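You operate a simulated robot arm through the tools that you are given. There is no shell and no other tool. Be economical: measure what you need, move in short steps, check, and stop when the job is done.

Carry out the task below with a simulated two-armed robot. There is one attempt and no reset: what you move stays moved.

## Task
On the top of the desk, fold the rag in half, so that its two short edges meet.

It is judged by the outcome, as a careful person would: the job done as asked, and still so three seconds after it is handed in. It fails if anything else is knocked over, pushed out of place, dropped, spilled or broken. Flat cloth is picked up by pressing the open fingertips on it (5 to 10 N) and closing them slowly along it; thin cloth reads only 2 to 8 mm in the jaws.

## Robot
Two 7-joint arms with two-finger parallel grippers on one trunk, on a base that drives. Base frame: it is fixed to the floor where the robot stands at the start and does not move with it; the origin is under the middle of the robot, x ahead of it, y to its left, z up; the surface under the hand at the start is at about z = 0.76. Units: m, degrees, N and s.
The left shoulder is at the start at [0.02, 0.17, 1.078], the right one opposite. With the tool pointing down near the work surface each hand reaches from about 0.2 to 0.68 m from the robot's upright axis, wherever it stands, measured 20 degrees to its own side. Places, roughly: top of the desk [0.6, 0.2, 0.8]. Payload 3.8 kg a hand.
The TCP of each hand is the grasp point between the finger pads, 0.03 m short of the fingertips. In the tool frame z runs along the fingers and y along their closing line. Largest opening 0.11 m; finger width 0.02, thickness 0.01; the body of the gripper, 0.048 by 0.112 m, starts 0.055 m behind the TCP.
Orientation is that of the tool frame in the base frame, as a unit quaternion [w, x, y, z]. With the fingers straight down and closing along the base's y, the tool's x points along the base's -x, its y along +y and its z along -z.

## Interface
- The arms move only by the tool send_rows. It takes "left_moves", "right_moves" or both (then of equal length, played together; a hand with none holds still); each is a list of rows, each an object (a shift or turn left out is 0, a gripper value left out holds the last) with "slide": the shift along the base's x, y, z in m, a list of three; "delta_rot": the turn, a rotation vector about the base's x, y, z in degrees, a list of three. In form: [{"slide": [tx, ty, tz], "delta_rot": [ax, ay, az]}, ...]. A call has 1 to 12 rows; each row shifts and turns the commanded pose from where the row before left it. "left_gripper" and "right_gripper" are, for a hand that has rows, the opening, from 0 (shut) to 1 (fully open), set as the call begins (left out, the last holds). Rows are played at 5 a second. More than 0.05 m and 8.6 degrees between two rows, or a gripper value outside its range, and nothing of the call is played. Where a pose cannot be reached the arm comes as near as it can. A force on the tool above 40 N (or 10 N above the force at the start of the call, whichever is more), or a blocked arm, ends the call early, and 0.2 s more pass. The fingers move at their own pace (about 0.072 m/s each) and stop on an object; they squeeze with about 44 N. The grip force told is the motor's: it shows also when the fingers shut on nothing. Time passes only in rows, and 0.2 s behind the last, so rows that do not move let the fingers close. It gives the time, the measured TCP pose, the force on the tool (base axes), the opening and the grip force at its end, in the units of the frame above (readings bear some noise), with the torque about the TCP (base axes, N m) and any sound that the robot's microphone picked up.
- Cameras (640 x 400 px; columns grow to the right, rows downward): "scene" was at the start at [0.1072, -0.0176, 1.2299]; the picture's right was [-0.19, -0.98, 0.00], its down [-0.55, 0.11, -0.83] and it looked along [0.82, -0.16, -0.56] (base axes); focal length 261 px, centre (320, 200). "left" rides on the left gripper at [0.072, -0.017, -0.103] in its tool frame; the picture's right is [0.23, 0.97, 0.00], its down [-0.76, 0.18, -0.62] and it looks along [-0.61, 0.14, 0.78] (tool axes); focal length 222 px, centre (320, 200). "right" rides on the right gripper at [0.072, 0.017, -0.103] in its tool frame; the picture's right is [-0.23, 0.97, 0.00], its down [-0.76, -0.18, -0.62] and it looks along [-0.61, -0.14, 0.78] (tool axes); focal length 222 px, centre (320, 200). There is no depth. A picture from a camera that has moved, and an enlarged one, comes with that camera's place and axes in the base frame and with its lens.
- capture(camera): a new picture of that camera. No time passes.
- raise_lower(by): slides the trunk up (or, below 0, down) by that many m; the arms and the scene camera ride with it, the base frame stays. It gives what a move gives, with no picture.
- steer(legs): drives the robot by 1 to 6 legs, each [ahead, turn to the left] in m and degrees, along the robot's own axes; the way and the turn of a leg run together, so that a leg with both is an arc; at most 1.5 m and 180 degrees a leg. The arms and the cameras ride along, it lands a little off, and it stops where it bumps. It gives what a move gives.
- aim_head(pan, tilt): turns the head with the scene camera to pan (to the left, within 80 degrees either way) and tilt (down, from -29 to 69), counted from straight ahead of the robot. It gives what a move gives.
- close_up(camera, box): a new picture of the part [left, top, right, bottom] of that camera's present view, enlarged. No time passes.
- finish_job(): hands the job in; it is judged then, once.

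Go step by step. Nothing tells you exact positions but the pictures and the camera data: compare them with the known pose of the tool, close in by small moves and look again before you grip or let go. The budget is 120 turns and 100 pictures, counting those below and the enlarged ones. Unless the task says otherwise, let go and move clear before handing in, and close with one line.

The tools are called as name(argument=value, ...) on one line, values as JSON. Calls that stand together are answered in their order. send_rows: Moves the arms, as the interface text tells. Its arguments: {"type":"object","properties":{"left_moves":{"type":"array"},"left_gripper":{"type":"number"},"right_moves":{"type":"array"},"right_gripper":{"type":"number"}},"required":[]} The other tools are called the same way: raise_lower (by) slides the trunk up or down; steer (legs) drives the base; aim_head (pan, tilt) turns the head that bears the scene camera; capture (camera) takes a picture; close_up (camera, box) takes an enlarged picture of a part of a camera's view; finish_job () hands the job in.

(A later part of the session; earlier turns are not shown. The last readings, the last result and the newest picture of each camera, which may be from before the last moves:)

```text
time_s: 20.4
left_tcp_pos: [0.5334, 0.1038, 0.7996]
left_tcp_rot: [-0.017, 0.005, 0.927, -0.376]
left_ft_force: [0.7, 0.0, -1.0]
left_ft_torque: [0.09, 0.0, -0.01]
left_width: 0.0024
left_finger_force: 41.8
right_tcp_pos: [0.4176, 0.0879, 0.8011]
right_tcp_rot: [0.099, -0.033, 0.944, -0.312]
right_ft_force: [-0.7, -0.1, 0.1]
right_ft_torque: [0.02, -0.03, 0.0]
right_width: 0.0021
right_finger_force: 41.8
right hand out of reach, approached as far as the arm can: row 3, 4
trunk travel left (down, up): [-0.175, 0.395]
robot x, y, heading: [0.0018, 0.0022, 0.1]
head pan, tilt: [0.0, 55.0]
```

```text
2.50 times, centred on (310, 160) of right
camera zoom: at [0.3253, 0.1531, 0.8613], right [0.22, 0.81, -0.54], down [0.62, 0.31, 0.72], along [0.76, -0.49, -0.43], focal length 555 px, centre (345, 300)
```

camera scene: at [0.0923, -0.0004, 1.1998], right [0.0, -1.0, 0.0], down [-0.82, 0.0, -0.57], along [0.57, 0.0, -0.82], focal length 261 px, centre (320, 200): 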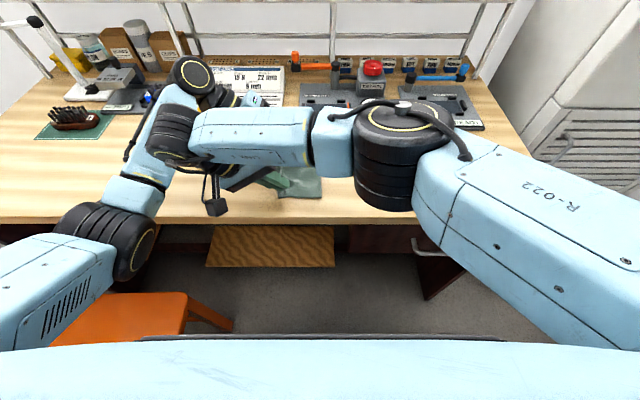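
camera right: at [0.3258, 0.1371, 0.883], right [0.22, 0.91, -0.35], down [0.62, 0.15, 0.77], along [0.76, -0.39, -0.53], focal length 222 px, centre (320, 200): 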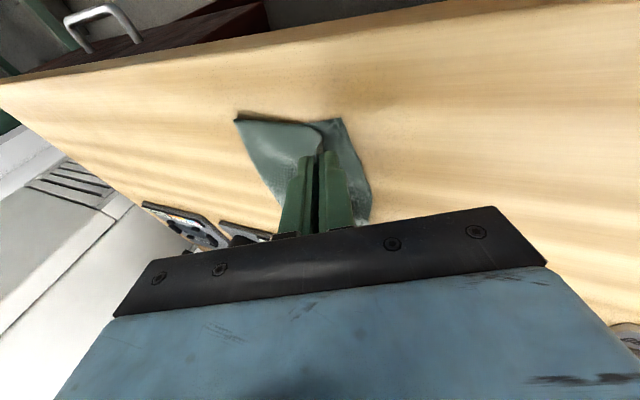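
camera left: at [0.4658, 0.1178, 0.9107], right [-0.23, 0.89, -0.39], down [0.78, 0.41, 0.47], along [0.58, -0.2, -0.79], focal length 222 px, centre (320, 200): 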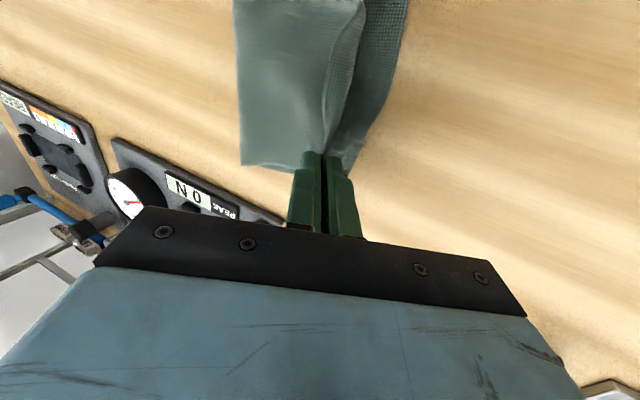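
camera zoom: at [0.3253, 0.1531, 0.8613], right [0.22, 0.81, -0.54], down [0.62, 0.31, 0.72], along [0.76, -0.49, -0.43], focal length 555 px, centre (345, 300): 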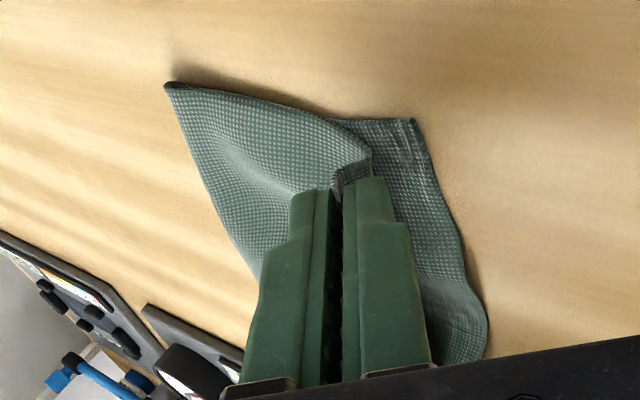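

The right arm reached its limit with the tilt, so its corner is slightly short. I ease its tilt and move it a bit left, then check before letting go.

send_rows(right_moves=[{"slide": [0, 0.001, 0], "delta_rot": [5, 0, 0]}, {"slide": [0, 0.003, 0], "delta_rot": [5, 0, 0]}, {}])

send_rows(right_moves=[{}, {}], left_moves=[{}, {}], right_gripper=0.1, left_gripper=0.1)

close_up(camera="left", box=[220, 0, 440, 200])

close_up(camera="right", box=[200, 80, 420, 240])

```text
time_s: 21.2
left_tcp_pos: [0.534, 0.1031, 0.7991]
left_tcp_rot: [-0.016, 0.007, 0.927, -0.375]
left_ft_force: [0.5, -0.4, 0.1]
left_ft_torque: [0.03, -0.04, -0.01]
left_width: 0.0019
left_finger_force: 42.8
right_tcp_pos: [0.4179, 0.0927, 0.8001]
right_tcp_rot: [0.101, -0.023, 0.968, -0.228]
right_ft_force: [-0.1, 0.6, 0.7]
right_ft_torque: [0.02, -0.01, 0.0]
right_width: 0.0021
right_finger_force: 42.0
trunk travel left (down, up): [-0.175, 0.395]
robot x, y, heading: [-0.0017, 0.003, -0.0]
head pan, tilt: [0.0, 55.0]
```

```text
time_s: 21.9
left_tcp_pos: [0.5328, 0.1025, 0.7993]
left_tcp_rot: [-0.016, 0.007, 0.927, -0.374]
left_ft_force: [-0.4, -0.1, 0.2]
left_ft_torque: [-0.03, 0.01, 0.0]
left_width: 0.0112
left_finger_force: 0.1
right_tcp_pos: [0.4177, 0.0932, 0.8008]
right_tcp_rot: [0.101, -0.024, 0.968, -0.228]
right_ft_force: [0.6, -0.3, -0.9]
right_ft_torque: [0.03, -0.02, -0.01]
right_width: 0.0111
right_finger_force: 0.1
trunk travel left (down, up): [-0.175, 0.395]
robot x, y, heading: [0.0001, 0.0001, 0.0]
head pan, tilt: [0.0, 55.0]
```

```text
2.00 times, centred on (330, 100) of left
camera zoom: at [0.4658, 0.1644, 0.8858], right [-0.23, 0.71, -0.67], down [0.78, 0.54, 0.3], along [0.58, -0.46, -0.68], focal length 444 px, centre (300, 400)
```

zoom: 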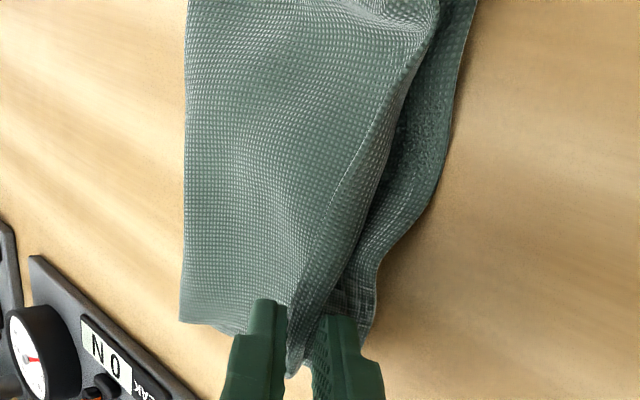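

```text
2.50 times, centred on (310, 160) of right
camera zoom: at [0.3253, 0.1459, 0.8717], right [0.22, 0.89, -0.39], down [0.62, 0.18, 0.77], along [0.76, -0.41, -0.51], focal length 555 px, centre (345, 300)
```

zoom: 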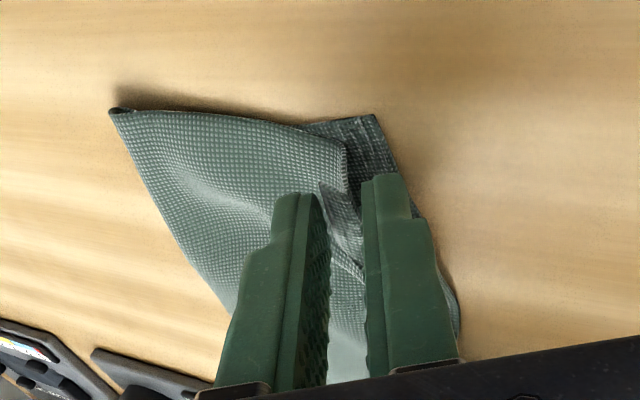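

Released; the edge strip stands between the open fingers. I draw both hands straight back along their fingers.

send_rows(right_moves=[{"slide": [-0.001, 0.003, 0.006]}, {"slide": [-0.002, 0.005, 0.01]}, {"slide": [-0.003, 0.007, 0.014]}, {"slide": [-0.004, 0.009, 0.017]}, {"slide": [-0.004, 0.009, 0.02]}, {}], left_moves=[{"slide": [0, 0.005, 0.005]}, {"slide": [0, 0.008, 0.008]}, {"slide": [0, 0.011, 0.012]}, {"slide": [0, 0.014, 0.015]}, {"slide": [0, 0.015, 0.02]}, {}])

capture(camera="left")

capture(camera="right")

capture(camera="scene")

```text
time_s: 23.2
left_tcp_pos: [0.5341, 0.1555, 0.8611]
left_tcp_rot: [-0.016, 0.006, 0.927, -0.374]
left_ft_force: [-0.6, -0.5, -0.3]
left_ft_torque: [-0.02, -0.02, 0.07]
left_width: 0.0111
left_finger_force: 0.0
right_tcp_pos: [0.4033, 0.125, 0.868]
right_tcp_rot: [0.102, -0.025, 0.968, -0.227]
right_ft_force: [-0.4, -0.1, -0.8]
right_ft_torque: [0.03, -0.01, -0.01]
right_width: 0.011
right_finger_force: 0.1
trunk travel left (down, up): [-0.175, 0.395]
robot x, y, heading: [0.0003, -0.0036, -0.2]
head pan, tilt: [0.0, 55.0]
```

```text
60 pictures are left
camera left: at [0.4662, 0.217, 0.9465], right [-0.23, 0.71, -0.67], down [0.78, 0.54, 0.3], along [0.58, -0.46, -0.68], focal length 222 px, centre (320, 200)
```

left: 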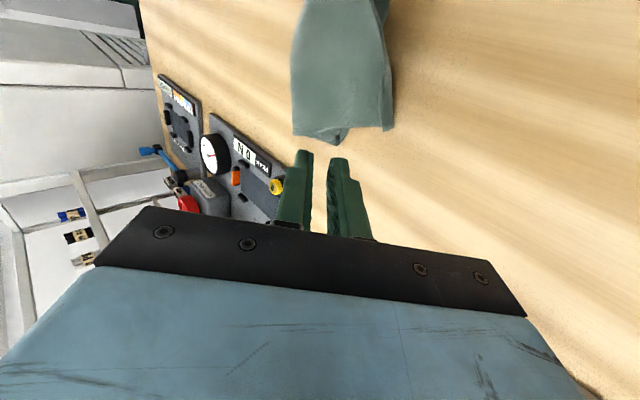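

```text
59 pictures are left
camera right: at [0.311, 0.1789, 0.9388], right [0.22, 0.89, -0.39], down [0.62, 0.18, 0.77], along [0.76, -0.41, -0.51], focal length 222 px, centre (320, 200)
```

right: 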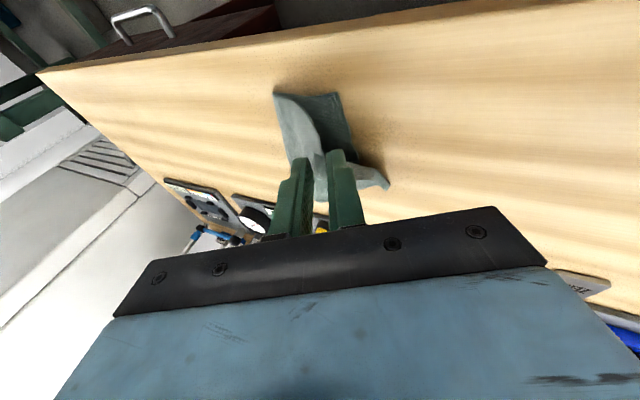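

```text
58 pictures are left
camera scene: at [0.0923, -0.0004, 1.1997], right [0.0, -1.0, 0.0], down [-0.82, 0.0, -0.57], along [0.57, 0.0, -0.82], focal length 261 px, centre (320, 200)
```

scene: 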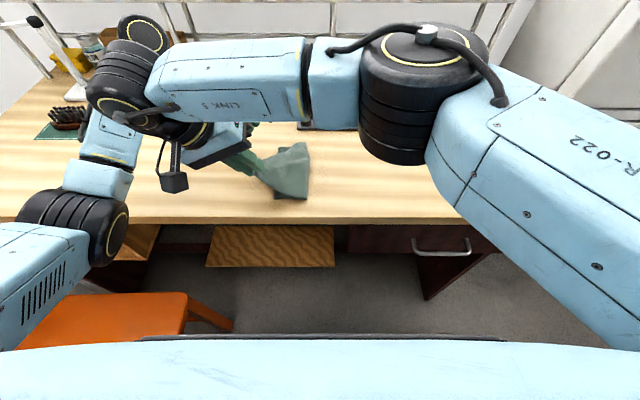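

The cloth looks as though the middle is still raised near the right fingers. I look closer before moving.

close_up(camera="right", box=[240, 70, 420, 220])

close_up(camera="left", box=[240, 0, 440, 180])

close_up(camera="scene", box=[200, 110, 360, 220])

```text
2.67 times, centred on (330, 145) of right
camera zoom: at [0.311, 0.1789, 0.9388], right [0.22, 0.89, -0.39], down [0.62, 0.18, 0.77], along [0.76, -0.41, -0.51], focal length 592 px, centre (293, 347)
```

zoom: 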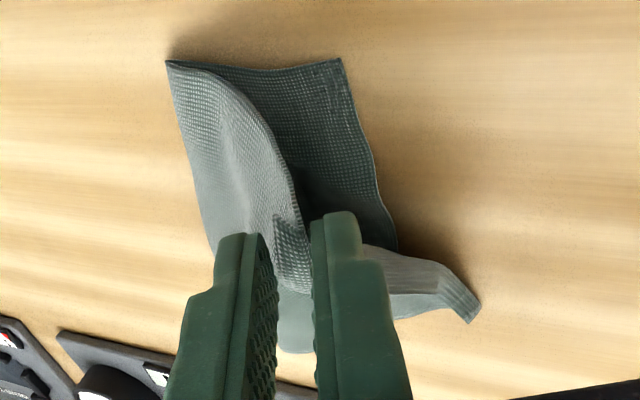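

```text
2.22 times, centred on (340, 90) of left
camera zoom: at [0.4662, 0.217, 0.9465], right [-0.23, 0.71, -0.67], down [0.78, 0.54, 0.3], along [0.58, -0.46, -0.68], focal length 494 px, centre (276, 444)
```

zoom: 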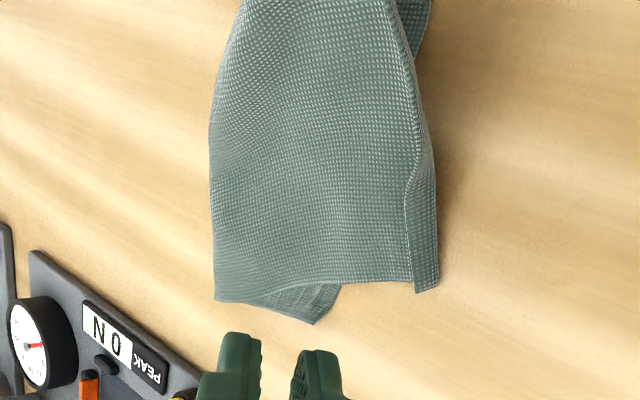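

```text
3.64 times, centred on (280, 165) of scene
camera zoom: at [0.0923, -0.0004, 1.1997], right [0.0, -1.0, 0.0], down [-0.82, 0.0, -0.57], along [0.57, 0.0, -0.82], focal length 949 px, centre (466, 327)
```

zoom: 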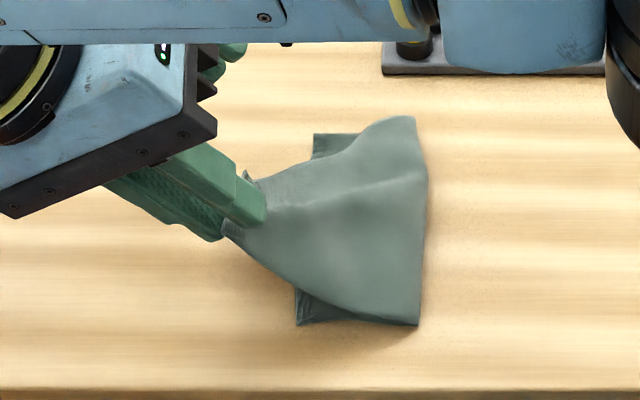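

The right lower finger still carries the near corner and has pulled the top layer a little too far left; the bottom layer is still in place. I close the right hand to hold the corner again.

send_rows(right_moves=[{}, {}, {}], right_gripper=0)

close_up(camera="right", box=[240, 70, 420, 220])

```text
time_s: 24.1
left_tcp_pos: [0.5332, 0.155, 0.8586]
left_tcp_rot: [-0.017, 0.006, 0.927, -0.374]
left_ft_force: [-0.3, 0.3, -0.6]
left_ft_torque: [0.0, 0.0, 0.05]
left_width: 0.0111
left_finger_force: 0.0
right_tcp_pos: [0.4025, 0.1255, 0.8667]
right_tcp_rot: [0.101, -0.024, 0.968, -0.227]
right_ft_force: [-0.2, -0.9, -0.6]
right_ft_torque: [0.02, 0.01, 0.02]
right_width: 0.0019
right_finger_force: 42.5
trunk travel left (down, up): [-0.175, 0.395]
robot x, y, heading: [0.0001, 0.0017, 0.0]
head pan, tilt: [0.0, 55.0]
```

```text
2.67 times, centred on (330, 145) of right
camera zoom: at [0.3109, 0.1789, 0.9386], right [0.22, 0.89, -0.39], down [0.62, 0.18, 0.77], along [0.76, -0.41, -0.51], focal length 592 px, centre (293, 347)
```

zoom: 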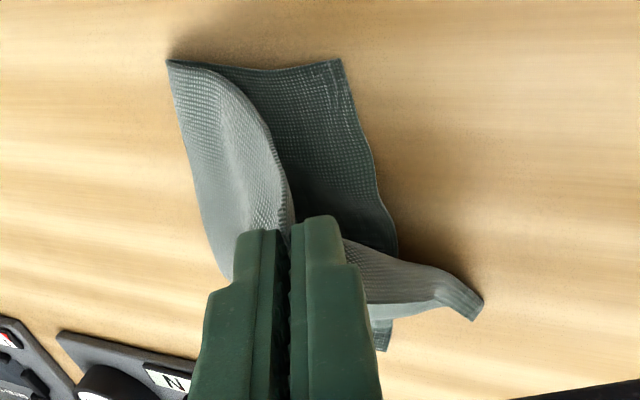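

The right hand has the near corner again. I bring it back to y≈0.08 with the fingers upright, and move the left hand clear.

send_rows(right_moves=[{"slide": [0.003, -0.009, -0.007], "delta_rot": [5.3, 0, 0]}, {"slide": [0.003, -0.009, -0.01], "delta_rot": [5.3, 0, 0]}, {"slide": [0.003, -0.009, -0.012], "delta_rot": [5.3, 0, 0]}, {"slide": [0.003, -0.009, -0.012], "delta_rot": [5.3, 0, 0]}, {"slide": [0.003, -0.009, -0.012], "delta_rot": [5.3, 0, 0]}, {}], left_moves=[{"slide": [0, 0.01, 0.01]}, {"slide": [0, 0.02, 0.02]}, {"slide": [0, 0.02, 0.02]}, {"slide": [0, 0.02, 0.02], "delta_rot": [5, 0, 0]}, {"delta_rot": [5, 0, 0]}, {}])

capture(camera="right")

capture(camera="left")

capture(camera="scene")

```text
time_s: 25.4
left_tcp_pos: [0.5346, 0.2264, 0.9293]
left_tcp_rot: [-0.017, 0.004, 0.956, -0.292]
left_ft_force: [1.4, -0.4, -1.1]
left_ft_torque: [0.01, 0.05, 0.02]
left_width: 0.011
left_finger_force: 0.0
right_tcp_pos: [0.4184, 0.0799, 0.8142]
right_tcp_rot: [0.104, 0.0, 0.995, 0.002]
right_ft_force: [-1.0, 0.1, -0.4]
right_ft_torque: [-0.01, 0.01, 0.0]
right_width: 0.0018
right_finger_force: 42.1
trunk travel left (down, up): [-0.175, 0.395]
robot x, y, heading: [0.0016, -0.0022, 0.3]
head pan, tilt: [0.0, 55.0]
```

```text
53 pictures are left
camera right: at [0.3265, 0.0974, 0.9022], right [0.22, 0.97, 0.05], down [0.62, -0.18, 0.77], along [0.76, -0.14, -0.64], focal length 222 px, centre (320, 200)
```

right: 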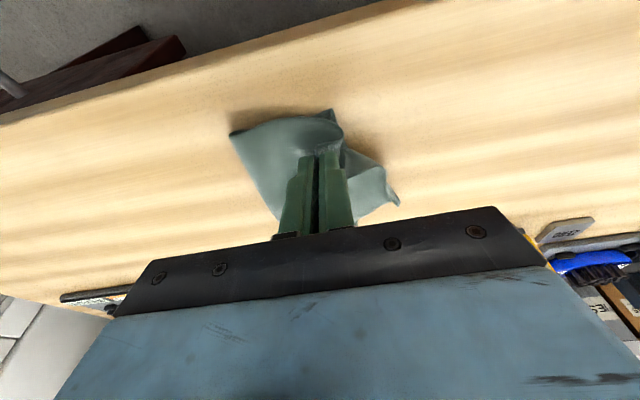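

```text
52 pictures are left
camera left: at [0.466, 0.271, 1.0253], right [-0.23, 0.81, -0.54], down [0.78, 0.48, 0.39], along [0.58, -0.33, -0.75], focal length 222 px, centre (320, 200)
```

left: 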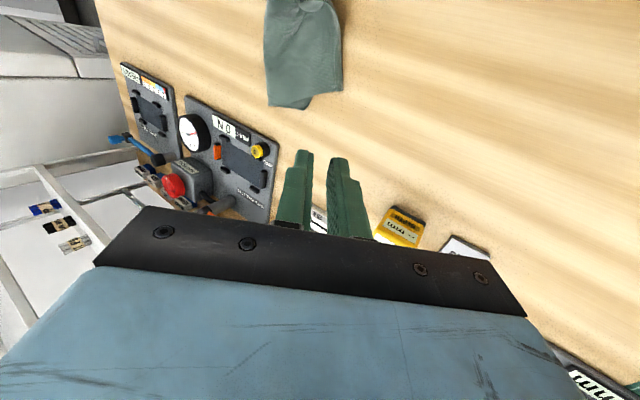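

```text
51 pictures are left
camera scene: at [0.0923, -0.0003, 1.1997], right [0.0, -1.0, 0.0], down [-0.82, 0.0, -0.57], along [0.57, 0.0, -0.82], focal length 261 px, centre (320, 200)
```

scene: 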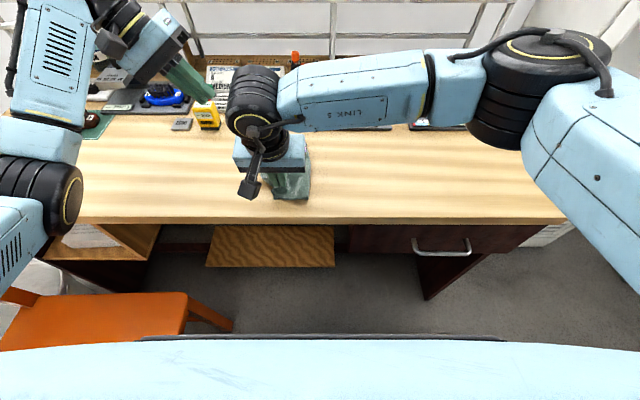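

The crease has shifted left to y≈0.025 because of the drag, and the far corner of the top layer lies on bare desk near (0.514, 0.142). I'll regrasp that corner with the left hand and then redo the fold; first hovering above it.

send_rows(left_moves=[{"slide": [0, 0, 0], "delta_rot": [6.8, 2.4, 0]}, {"slide": [0, -0.01, 0], "delta_rot": [6.8, 2.4, 0]}, {"slide": [-0.005, -0.03, 0], "delta_rot": [6.8, 2.4, 0]}, {"slide": [-0.005, -0.03, 0], "delta_rot": [6.8, 2.4, 0]}, {"slide": [-0.006, -0.03, -0.03], "delta_rot": [6.8, 2.4, 0]}, {}], left_gripper=0.3)

capture(camera="left")

capture(camera="scene")

```text
time_s: 26.9
left_tcp_pos: [0.5179, 0.126, 0.8979]
left_tcp_rot: [-0.116, -0.032, 0.993, 0.002]
left_ft_force: [-0.3, -0.4, 0.4]
left_ft_torque: [0.02, -0.02, 0.01]
left_width: 0.0331
left_finger_force: 0.1
right_tcp_pos: [0.4206, 0.08, 0.814]
right_tcp_rot: [0.104, 0.0, 0.995, 0.0]
right_ft_force: [-0.6, 0.0, -0.3]
right_ft_torque: [-0.07, 0.04, 0.04]
right_width: 0.002
right_finger_force: 42.1
trunk travel left (down, up): [-0.175, 0.395]
robot x, y, heading: [-0.0026, 0.001, -0.2]
head pan, tilt: [0.0, 55.0]
```

```text
50 pictures are left
camera left: at [0.473, 0.1047, 1.0139], right [-0.28, 0.96, 0.06], down [0.87, 0.23, 0.43], along [0.4, 0.18, -0.9], focal length 222 px, centre (320, 200)
```

left: 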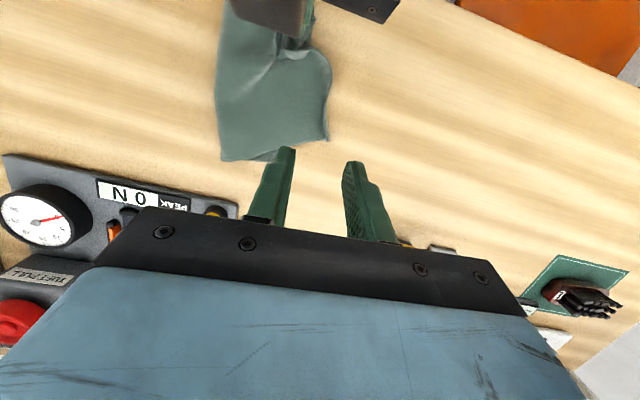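

```text
49 pictures are left
camera scene: at [0.0923, -0.0002, 1.1998], right [0.0, -1.0, 0.0], down [-0.82, 0.0, -0.57], along [0.57, 0.0, -0.82], focal length 261 px, centre (320, 200)
```

scene: 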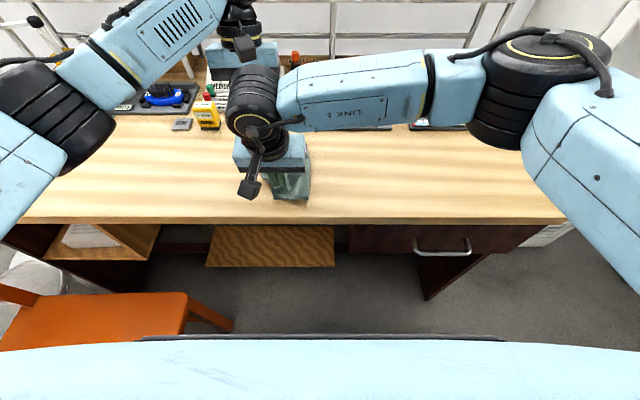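

The far top corner is at about (0.510, 0.142), with the edge running back along y≈0.135. I lower the left hand around it.

send_rows(left_moves=[{"slide": [-0.005, 0.003, -0.02]}, {"slide": [-0.004, 0.003, -0.03]}, {"slide": [0, 0, -0.025]}, {"slide": [0, 0, -0.015]}, {"slide": [0, 0, -0.008]}, {}], left_gripper=0.27)

capture(camera="left")

```text
time_s: 28.2
left_tcp_pos: [0.509, 0.1323, 0.8001]
left_tcp_rot: [-0.116, -0.031, 0.993, 0.001]
left_ft_force: [-0.1, 0.3, 0.6]
left_ft_torque: [0.0, 0.0, -0.02]
left_width: 0.0296
left_finger_force: 0.1
right_tcp_pos: [0.419, 0.0806, 0.8145]
right_tcp_rot: [0.104, 0.0, 0.995, -0.001]
right_ft_force: [-0.1, 0.3, 0.4]
right_ft_torque: [-0.07, -0.01, 0.0]
right_width: 0.0023
right_finger_force: 42.3
trunk travel left (down, up): [-0.175, 0.395]
robot x, y, heading: [0.0007, 0.0019, -0.2]
head pan, tilt: [0.0, 55.0]
```

```text
48 pictures are left
camera left: at [0.4642, 0.1108, 0.9161], right [-0.28, 0.96, 0.06], down [0.87, 0.23, 0.43], along [0.4, 0.17, -0.9], focal length 222 px, centre (320, 200)
```

left: 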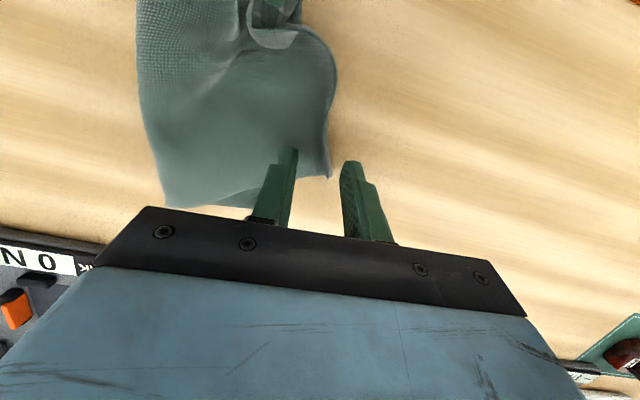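

Well placed. I shift slightly in and press down.

send_rows(left_moves=[{"slide": [0, -0.004, -0.002]}, {"slide": [0, 0, -0.003]}, {"slide": [0, 0, -0.002]}, {"slide": [0, 0, -0.001]}, {}])

```text
time_s: 29.4
left_tcp_pos: [0.5078, 0.1273, 0.7936]
left_tcp_rot: [-0.115, -0.031, 0.993, -0.001]
left_ft_force: [0.6, 1.2, 3.8]
left_ft_torque: [-0.07, -0.03, 0.01]
left_width: 0.0297
left_finger_force: 0.0
right_tcp_pos: [0.4184, 0.0808, 0.8151]
right_tcp_rot: [0.105, 0.0, 0.995, 0.001]
right_ft_force: [0.2, 0.0, -0.6]
right_ft_torque: [-0.01, 0.01, -0.02]
right_width: 0.002
right_finger_force: 41.7
trunk travel left (down, up): [-0.175, 0.395]
robot x, y, heading: [-0.0, -0.0017, -0.0]
head pan, tilt: [0.0, 55.0]
```

send_rows(left_moves=[{"slide": [0, 0, -0.0008]}, {}], left_gripper=0.2)

send_rows(left_moves=[{}, {}], left_gripper=0.13)

send_rows(left_moves=[{}, {}], left_gripper=0.06)

send_rows(left_moves=[{}, {}, {}], left_gripper=0)

capture(camera="left")

```text
time_s: 30.1
left_tcp_pos: [0.5081, 0.1285, 0.7934]
left_tcp_rot: [-0.115, -0.031, 0.993, 0.001]
left_ft_force: [-0.4, 0.4, 12.2]
left_ft_torque: [-0.16, -0.07, -0.03]
left_width: 0.0212
left_finger_force: 0.1
right_tcp_pos: [0.4203, 0.0802, 0.8139]
right_tcp_rot: [0.104, 0.0, 0.995, 0.0]
right_ft_force: [-0.2, -0.8, 0.3]
right_ft_torque: [-0.02, 0.0, 0.01]
right_width: 0.0019
right_finger_force: 42.1
trunk travel left (down, up): [-0.175, 0.395]
robot x, y, heading: [-0.0002, -0.0031, 0.1]
head pan, tilt: [0.0, 55.0]
```

```text
time_s: 30.6
left_tcp_pos: [0.5088, 0.1281, 0.7926]
left_tcp_rot: [-0.115, -0.031, 0.993, 0.0]
left_ft_force: [0.4, 1.8, 15.1]
left_ft_torque: [-0.13, -0.06, 0.0]
left_width: 0.0137
left_finger_force: 0.1
right_tcp_pos: [0.419, 0.0805, 0.8149]
right_tcp_rot: [0.104, 0.001, 0.995, -0.001]
right_ft_force: [-0.2, 1.4, 0.5]
right_ft_torque: [-0.06, 0.0, -0.02]
right_width: 0.0019
right_finger_force: 42.0
trunk travel left (down, up): [-0.175, 0.395]
robot x, y, heading: [-0.0001, 0.0019, 0.1]
head pan, tilt: [0.0, 55.0]
```

```text
time_s: 31.2
left_tcp_pos: [0.5083, 0.1285, 0.7933]
left_tcp_rot: [-0.115, -0.031, 0.993, 0.0]
left_ft_force: [0.1, 1.1, 15.5]
left_ft_torque: [-0.14, -0.09, 0.02]
left_width: 0.0062
left_finger_force: 0.1
right_tcp_pos: [0.4178, 0.0802, 0.815]
right_tcp_rot: [0.104, 0.001, 0.995, 0.0]
right_ft_force: [-0.7, -0.2, 1.0]
right_ft_torque: [-0.04, 0.0, -0.01]
right_width: 0.0022
right_finger_force: 42.0
trunk travel left (down, up): [-0.175, 0.395]
robot x, y, heading: [0.0015, 0.0, -0.4]
head pan, tilt: [0.0, 55.0]
```

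```text
time_s: 32.0
left_tcp_pos: [0.5074, 0.1269, 0.7928]
left_tcp_rot: [-0.114, -0.031, 0.993, 0.0]
left_ft_force: [0.3, -4.3, 15.9]
left_ft_torque: [-0.3, -0.06, -0.01]
left_width: 0.0015
left_finger_force: 42.2
right_tcp_pos: [0.4178, 0.0802, 0.8136]
right_tcp_rot: [0.104, 0.001, 0.995, 0.0]
right_ft_force: [0.4, -0.2, -0.5]
right_ft_torque: [-0.03, 0.05, -0.01]
right_width: 0.0021
right_finger_force: 42.3
trunk travel left (down, up): [-0.175, 0.395]
robot x, y, heading: [-0.001, -0.0008, 0.2]
head pan, tilt: [0.0, 55.0]
```

```text
47 pictures are left
camera left: at [0.4633, 0.1065, 0.9089], right [-0.28, 0.96, 0.06], down [0.87, 0.23, 0.43], along [0.4, 0.17, -0.9], focal length 222 px, centre (320, 200)
```

left: 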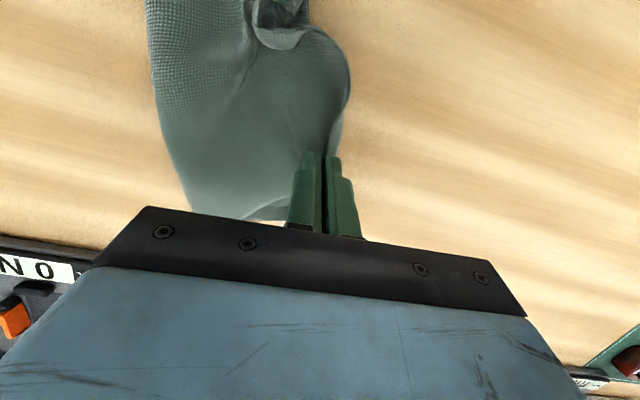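

Jaws read 1.5 mm, so I lift a little to check.

send_rows(left_moves=[{"slide": [0, 0, 0.01]}, {"slide": [0, -0.005, 0.015]}, {"slide": [0.002, -0.01, 0.015]}, {}])

capture(camera="left")

```text
time_s: 33.0
left_tcp_pos: [0.5099, 0.113, 0.832]
left_tcp_rot: [-0.117, -0.031, 0.993, 0.001]
left_ft_force: [1.1, -0.2, -0.3]
left_ft_torque: [0.02, -0.01, -0.02]
left_width: 0.0014
left_finger_force: 41.6
right_tcp_pos: [0.4185, 0.0796, 0.8146]
right_tcp_rot: [0.104, -0.001, 0.995, 0.001]
right_ft_force: [1.0, 0.1, -0.1]
right_ft_torque: [-0.06, 0.02, 0.0]
right_width: 0.0022
right_finger_force: 42.3
trunk travel left (down, up): [-0.175, 0.395]
robot x, y, heading: [0.0011, 0.0006, 0.0]
head pan, tilt: [0.0, 55.0]
```

```text
46 pictures are left
camera left: at [0.466, 0.0916, 0.9482], right [-0.28, 0.96, 0.06], down [0.87, 0.23, 0.43], along [0.4, 0.17, -0.9], focal length 222 px, centre (320, 200)
```

left: 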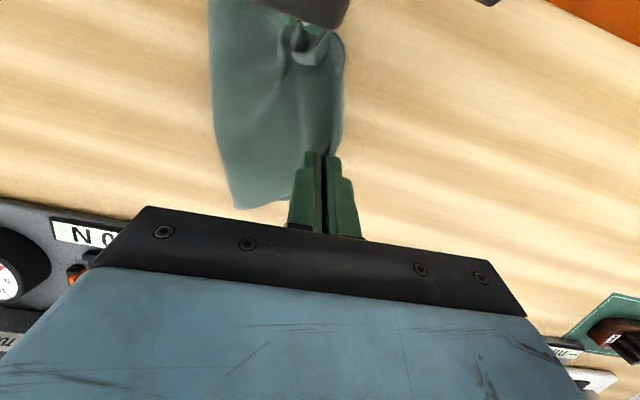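

The far corner is held. I take both hands back to the middle to let the bottom half lie flat again.

send_rows(right_moves=[{"slide": [0, -0.0106, 0.012]}, {"slide": [0, -0.0106, 0.012]}, {"slide": [0, -0.0106, 0.01]}, {"slide": [0, -0.0106, 0.01]}, {"slide": [0, -0.0106, 0.006]}, {"slide": [0, -0.0106, 0.004]}, {"slide": [0, -0.0106, 0.002]}, {"slide": [0, -0.0106, 0]}, {}, {}], left_moves=[{"slide": [0.002, -0.0148, 0.01]}, {"slide": [0.002, -0.0148, 0.008]}, {"slide": [0.003, -0.0148, 0.006]}, {"slide": [0.003, -0.0148, 0.006]}, {"slide": [0.003, -0.0148, 0.004]}, {"slide": [0.003, -0.0148, 0.003]}, {"slide": [0.002, -0.0148, 0.003]}, {"slide": [0.002, -0.0148, 0]}, {}, {}])

capture(camera="left")

capture(camera="right")

capture(camera="scene")

```text
time_s: 35.2
left_tcp_pos: [0.5313, -0.0052, 0.8721]
left_tcp_rot: [-0.116, -0.031, 0.993, 0.0]
left_ft_force: [-0.4, 0.2, -0.5]
left_ft_torque: [-0.03, 0.03, -0.02]
left_width: 0.0018
left_finger_force: 40.9
right_tcp_pos: [0.419, -0.0042, 0.8718]
right_tcp_rot: [0.105, 0.001, 0.995, 0.0]
right_ft_force: [-0.6, 0.0, 0.3]
right_ft_torque: [-0.07, 0.01, -0.02]
right_width: 0.0023
right_finger_force: 41.8
trunk travel left (down, up): [-0.175, 0.395]
robot x, y, heading: [-0.0035, -0.0012, 0.1]
head pan, tilt: [0.0, 55.0]
```

```text
45 pictures are left
camera left: at [0.4858, -0.0259, 0.9885], right [-0.28, 0.96, 0.06], down [0.87, 0.23, 0.43], along [0.4, 0.17, -0.9], focal length 222 px, centre (320, 200)
```

left: 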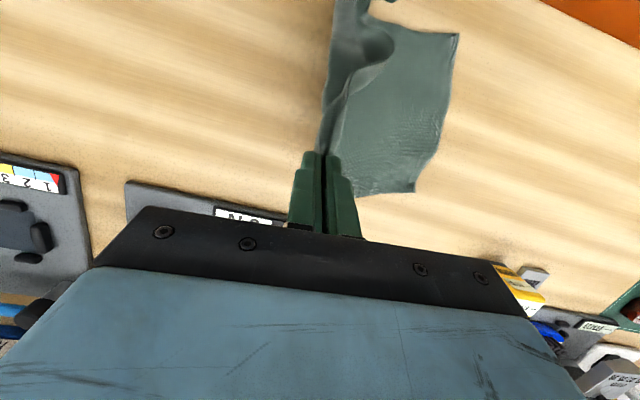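

```text
44 pictures are left
camera right: at [0.3259, 0.0123, 0.9585], right [0.22, 0.97, 0.05], down [0.62, -0.18, 0.77], along [0.76, -0.14, -0.64], focal length 222 px, centre (320, 200)
```

right: 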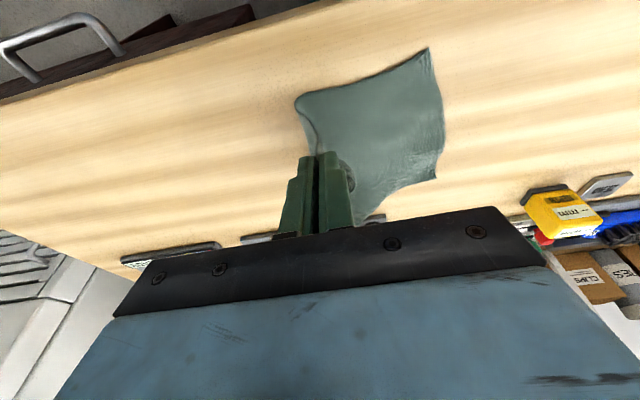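

```text
43 pictures are left
camera scene: at [0.0923, -0.0004, 1.1997], right [0.0, -1.0, 0.0], down [-0.82, 0.0, -0.57], along [0.57, 0.0, -0.82], focal length 261 px, centre (320, 200)
```

scene: 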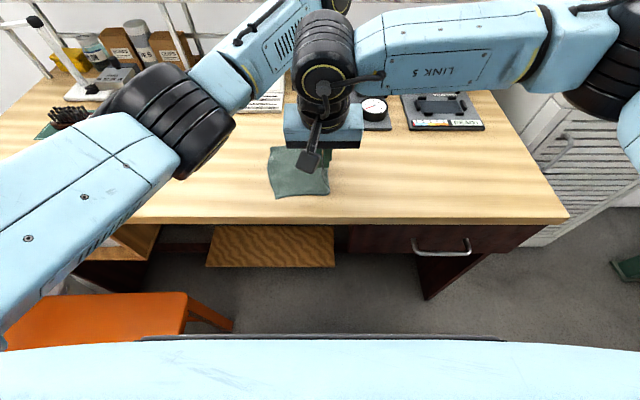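

Both corners are held again; the left (bottom) edge now runs from about (0.403, 0.089) to (0.550, 0.118). I look closely at how the edge sits in each jaw before refolding.

close_up(camera="right", box=[270, 30, 460, 220])

close_up(camera="left", box=[270, 0, 470, 200])

```text
2.11 times, centred on (365, 125) of right
camera zoom: at [0.3259, 0.0123, 0.9585], right [0.22, 0.97, 0.05], down [0.62, -0.18, 0.77], along [0.76, -0.14, -0.64], focal length 468 px, centre (225, 358)
```

zoom: 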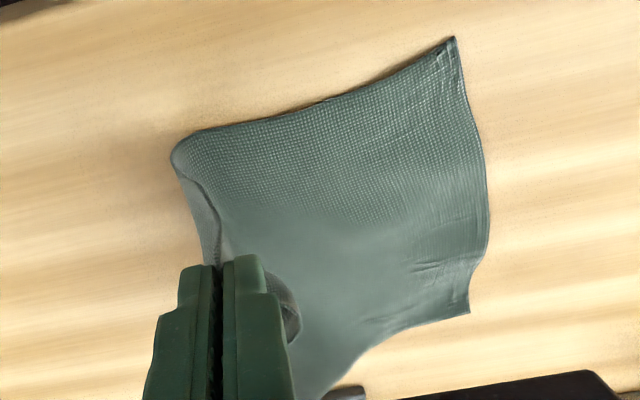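

```text
2.00 times, centred on (370, 100) of left
camera zoom: at [0.4858, -0.0259, 0.9885], right [-0.28, 0.96, 0.06], down [0.87, 0.23, 0.43], along [0.4, 0.17, -0.9], focal length 444 px, centre (220, 400)
```

zoom: 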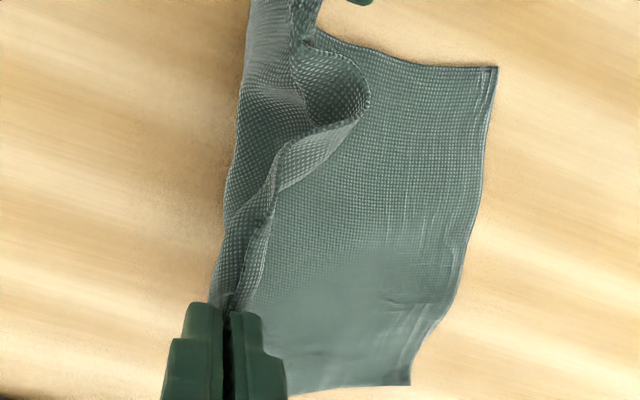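

There is some slack between the hands, so I spread them slightly while folding over again, keeping the fingers upright this time.

send_rows(right_moves=[{"slide": [-0.0008, 0.0082, 0]}, {"slide": [-0.0008, 0.0082, 0]}, {"slide": [-0.0008, 0.0082, -0.002]}, {"slide": [-0.0008, 0.0082, -0.004]}, {"slide": [-0.0008, 0.0082, -0.006]}, {"slide": [-0.0008, 0.0082, -0.008]}, {"slide": [-0.0008, 0.0082, -0.01]}, {"slide": [-0.0008, 0.0082, -0.012]}, {"slide": [-0.0008, 0.0082, -0.013]}, {"slide": [0, 0.0082, -0.01]}, {}], left_moves=[{"slide": [0.0012, 0.0107, 0]}, {"slide": [0.0012, 0.0107, 0]}, {"slide": [0.0012, 0.0107, -0.002]}, {"slide": [0.0012, 0.0107, -0.004]}, {"slide": [0.0012, 0.0107, -0.006]}, {"slide": [0.0012, 0.0107, -0.008]}, {"slide": [0.0012, 0.0107, -0.01]}, {"slide": [0.0012, 0.0107, -0.012]}, {"slide": [0.0012, 0.0107, -0.013]}, {"slide": [0.0012, 0.0107, -0.01]}, {}])

capture(camera="left")

capture(camera="right")

capture(camera="scene")

```text
time_s: 37.6
left_tcp_pos: [0.5431, 0.1017, 0.807]
left_tcp_rot: [-0.116, -0.03, 0.993, 0.0]
left_ft_force: [0.7, -0.4, 0.6]
left_ft_torque: [0.0, 0.03, 0.0]
left_width: 0.0015
left_finger_force: 41.6
right_tcp_pos: [0.4108, 0.0777, 0.8055]
right_tcp_rot: [0.104, 0.0, 0.995, 0.001]
right_ft_force: [-0.4, 0.1, -0.1]
right_ft_torque: [-0.06, -0.01, 0.04]
right_width: 0.0018
right_finger_force: 42.1
trunk travel left (down, up): [-0.175, 0.395]
robot x, y, heading: [-0.0006, -0.003, 0.1]
head pan, tilt: [0.0, 55.0]
```

```text
40 pictures are left
camera left: at [0.4984, 0.0808, 0.9235], right [-0.28, 0.96, 0.06], down [0.87, 0.23, 0.43], along [0.4, 0.17, -0.9], focal length 222 px, centre (320, 200)
```

left: 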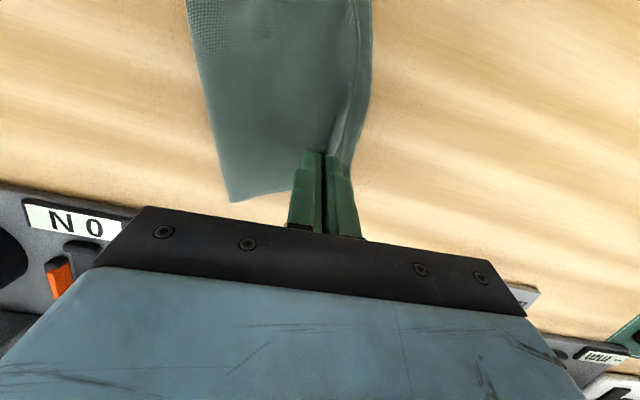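

```text
39 pictures are left
camera right: at [0.3185, 0.095, 0.8928], right [0.22, 0.97, 0.05], down [0.62, -0.18, 0.77], along [0.76, -0.14, -0.64], focal length 222 px, centre (320, 200)
```

right: 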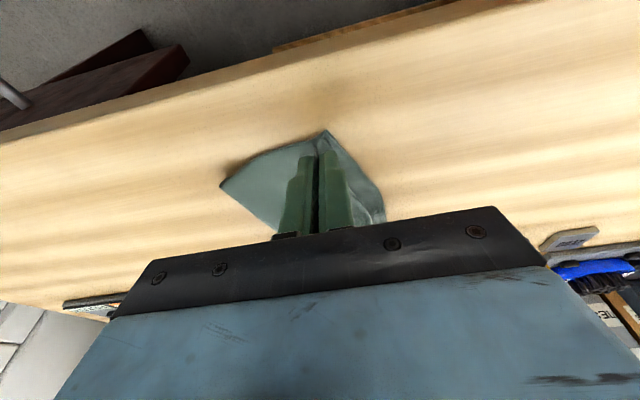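

```text
38 pictures are left
camera scene: at [0.0923, -0.0005, 1.1998], right [0.0, -1.0, 0.0], down [-0.82, 0.0, -0.57], along [0.57, 0.0, -0.82], focal length 261 px, centre (320, 200)
```

scene: 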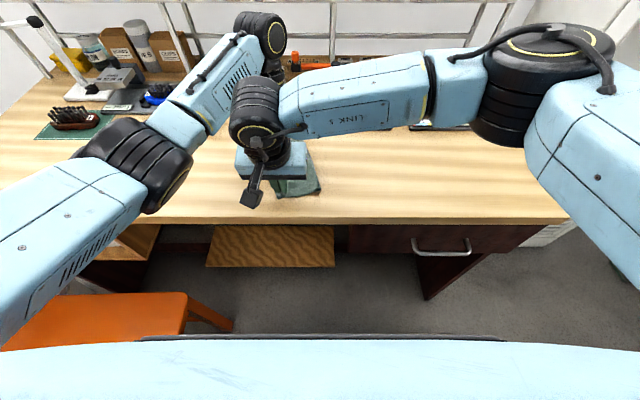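

Good alignment. I lower onto the bottom layer, then look close.

send_rows(right_moves=[{"slide": [0, 0, -0.004]}, {"slide": [0, 0, -0.003]}, {}], left_moves=[{"slide": [0, 0, -0.005]}, {"slide": [0, 0, -0.004]}, {}])

close_up(camera="left", box=[180, 0, 420, 210])

close_up(camera="right", box=[200, 110, 400, 240])

```text
time_s: 38.5
left_tcp_pos: [0.5426, 0.1016, 0.7983]
left_tcp_rot: [-0.116, -0.03, 0.993, 0.001]
left_ft_force: [-0.3, 0.0, 0.3]
left_ft_torque: [-0.03, 0.0, 0.01]
left_width: 0.0018
left_finger_force: 41.7
right_tcp_pos: [0.4122, 0.0772, 0.7989]
right_tcp_rot: [0.105, 0.001, 0.995, 0.0]
right_ft_force: [0.6, 0.5, -0.2]
right_ft_torque: [-0.04, -0.01, -0.02]
right_width: 0.0019
right_finger_force: 41.9
trunk travel left (down, up): [-0.175, 0.395]
robot x, y, heading: [0.0008, 0.0016, 0.0]
head pan, tilt: [0.0, 55.0]
```

```text
1.90 times, centred on (300, 105) of left
camera zoom: at [0.4985, 0.0808, 0.9142], right [-0.28, 0.96, 0.06], down [0.87, 0.23, 0.43], along [0.4, 0.17, -0.9], focal length 423 px, centre (358, 381)
```

zoom: 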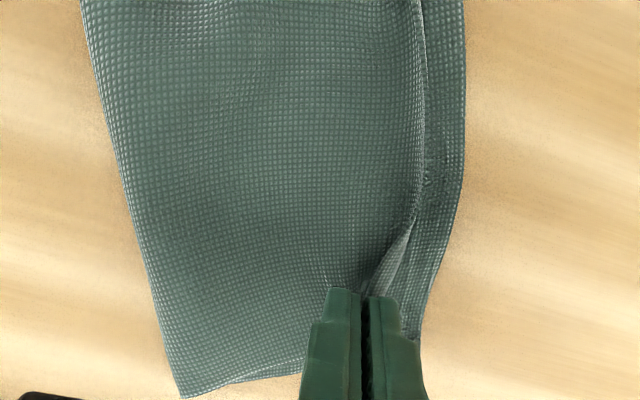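

```text
3.08 times, centred on (300, 175) of right
camera zoom: at [0.319, 0.0948, 0.8863], right [0.22, 0.97, 0.05], down [0.62, -0.18, 0.77], along [0.76, -0.14, -0.64], focal length 684 px, centre (382, 277)
```

zoom: 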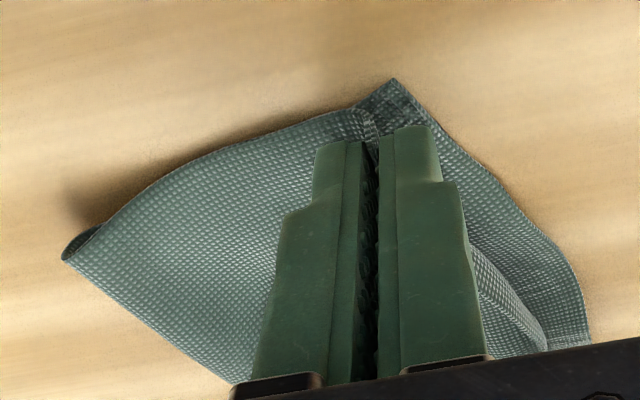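

The edges line up with only the held strip still upright. I open both hands more widely and then lift straight back along the fingers.

send_rows(right_moves=[{}, {}, {}], left_moves=[{}, {}, {}], right_gripper=0.3, left_gripper=0.3)

close_up(camera="left", box=[180, 0, 420, 210])

close_up(camera="right", box=[200, 110, 400, 240])

```text
time_s: 39.2
left_tcp_pos: [0.5437, 0.1022, 0.7981]
left_tcp_rot: [-0.116, -0.031, 0.993, 0.001]
left_ft_force: [0.2, -0.3, -0.2]
left_ft_torque: [0.01, -0.02, -0.03]
left_width: 0.0331
left_finger_force: 0.1
right_tcp_pos: [0.4113, 0.0778, 0.7992]
right_tcp_rot: [0.104, 0.0, 0.995, 0.0]
right_ft_force: [0.3, 0.8, -0.6]
right_ft_torque: [-0.02, 0.03, 0.0]
right_width: 0.0328
right_finger_force: 0.1
trunk travel left (down, up): [-0.175, 0.395]
robot x, y, heading: [-0.0007, -0.0029, 0.1]
head pan, tilt: [0.0, 55.0]
```

```text
1.90 times, centred on (300, 105) of left
camera zoom: at [0.4984, 0.0807, 0.9142], right [-0.28, 0.96, 0.06], down [0.87, 0.23, 0.43], along [0.4, 0.17, -0.9], focal length 423 px, centre (358, 381)
```

zoom: 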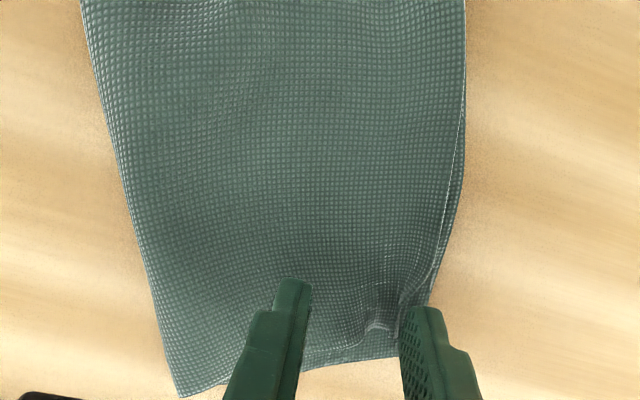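

```text
3.08 times, centred on (300, 175) of right
camera zoom: at [0.319, 0.0948, 0.8863], right [0.22, 0.97, 0.05], down [0.62, -0.18, 0.77], along [0.76, -0.14, -0.64], focal length 684 px, centre (382, 277)
```

zoom: 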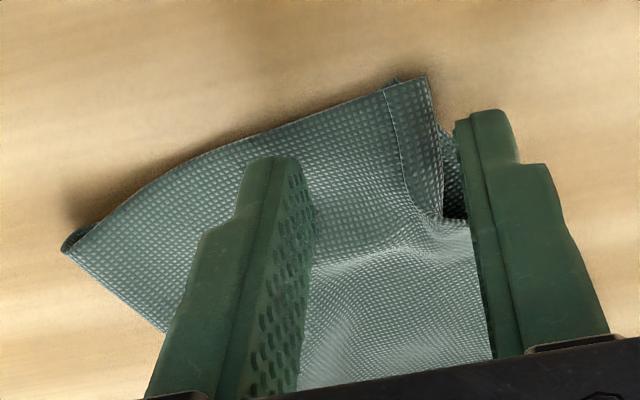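

Excellent: the top edge has fallen almost exactly on the bottom edge. I lift both hands straight up.

send_rows(right_moves=[{"slide": [-0.001, 0, 0.006]}, {"slide": [-0.002, 0, 0.01]}, {"slide": [-0.003, 0, 0.015]}, {"slide": [-0.004, 0, 0.02]}, {"slide": [-0.004, -0.01, 0.03]}, {"slide": [0, -0.03, 0.03]}, {"slide": [0, -0.04, 0.01]}, {"slide": [0, -0.04, 0]}, {"slide": [0, -0.04, 0]}, {}], left_moves=[{"slide": [0.001, 0, 0.006]}, {"slide": [0.002, 0, 0.01]}, {"slide": [0.003, 0, 0.015]}, {"slide": [0.004, 0, 0.02]}, {"slide": [0, 0.01, 0.03]}, {"slide": [0, 0.03, 0.03]}, {"slide": [0, 0.03, 0.01]}, {"slide": [0, 0.03, 0]}, {}, {}])

capture(camera="scene")

close_up(camera="scene", box=[220, 125, 364, 215])

capture(camera="left")

```text
time_s: 41.5
left_tcp_pos: [0.5525, 0.2026, 0.9208]
left_tcp_rot: [-0.116, -0.03, 0.993, 0.001]
left_ft_force: [-0.7, -0.3, 0.3]
left_ft_torque: [-0.01, 0.0, 0.04]
left_width: 0.0329
left_finger_force: 0.0
right_tcp_pos: [0.3982, -0.0829, 0.9192]
right_tcp_rot: [0.105, 0.0, 0.994, 0.0]
right_ft_force: [-0.5, 0.1, 0.1]
right_ft_torque: [0.0, 0.0, 0.02]
right_width: 0.033
right_finger_force: 0.0
trunk travel left (down, up): [-0.175, 0.395]
robot x, y, heading: [0.0013, -0.0013, -0.2]
head pan, tilt: [0.0, 55.0]
```

```text
33 pictures are left
camera scene: at [0.0924, -0.0001, 1.1997], right [0.0, -1.0, 0.0], down [-0.82, 0.0, -0.57], along [0.57, 0.0, -0.82], focal length 261 px, centre (320, 200)
```

scene: 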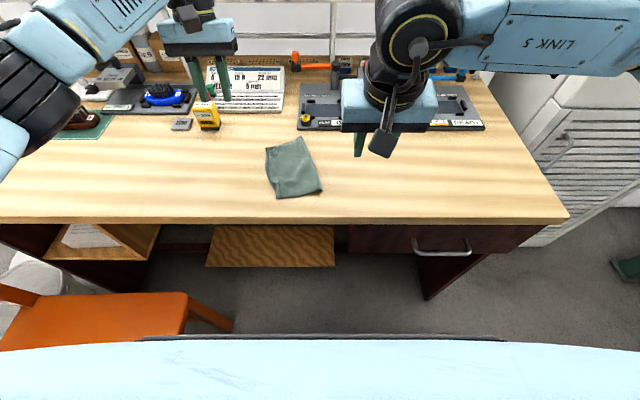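

```text
4.44 times, centred on (292, 170) of scene
camera zoom: at [0.0924, -0.0001, 1.1997], right [0.0, -1.0, 0.0], down [-0.82, 0.0, -0.57], along [0.57, 0.0, -0.82], focal length 1160 px, centre (444, 333)
```

zoom: 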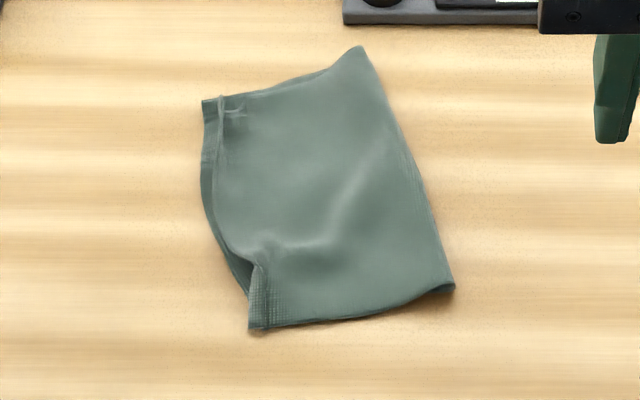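

```text
31 pictures are left
camera left: at [0.5088, 0.1819, 1.0359], right [-0.28, 0.96, 0.06], down [0.87, 0.23, 0.43], along [0.4, 0.17, -0.9], focal length 222 px, centre (320, 200)
```

left: 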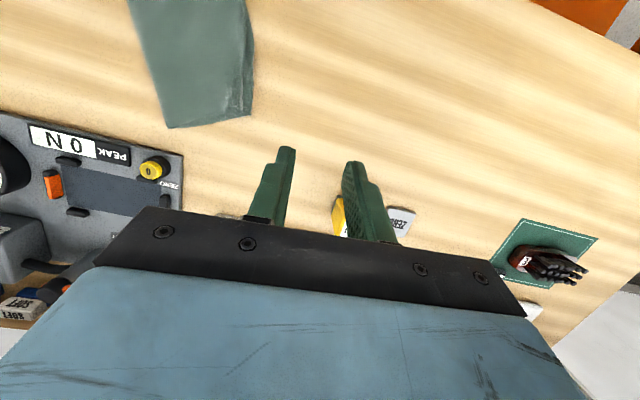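

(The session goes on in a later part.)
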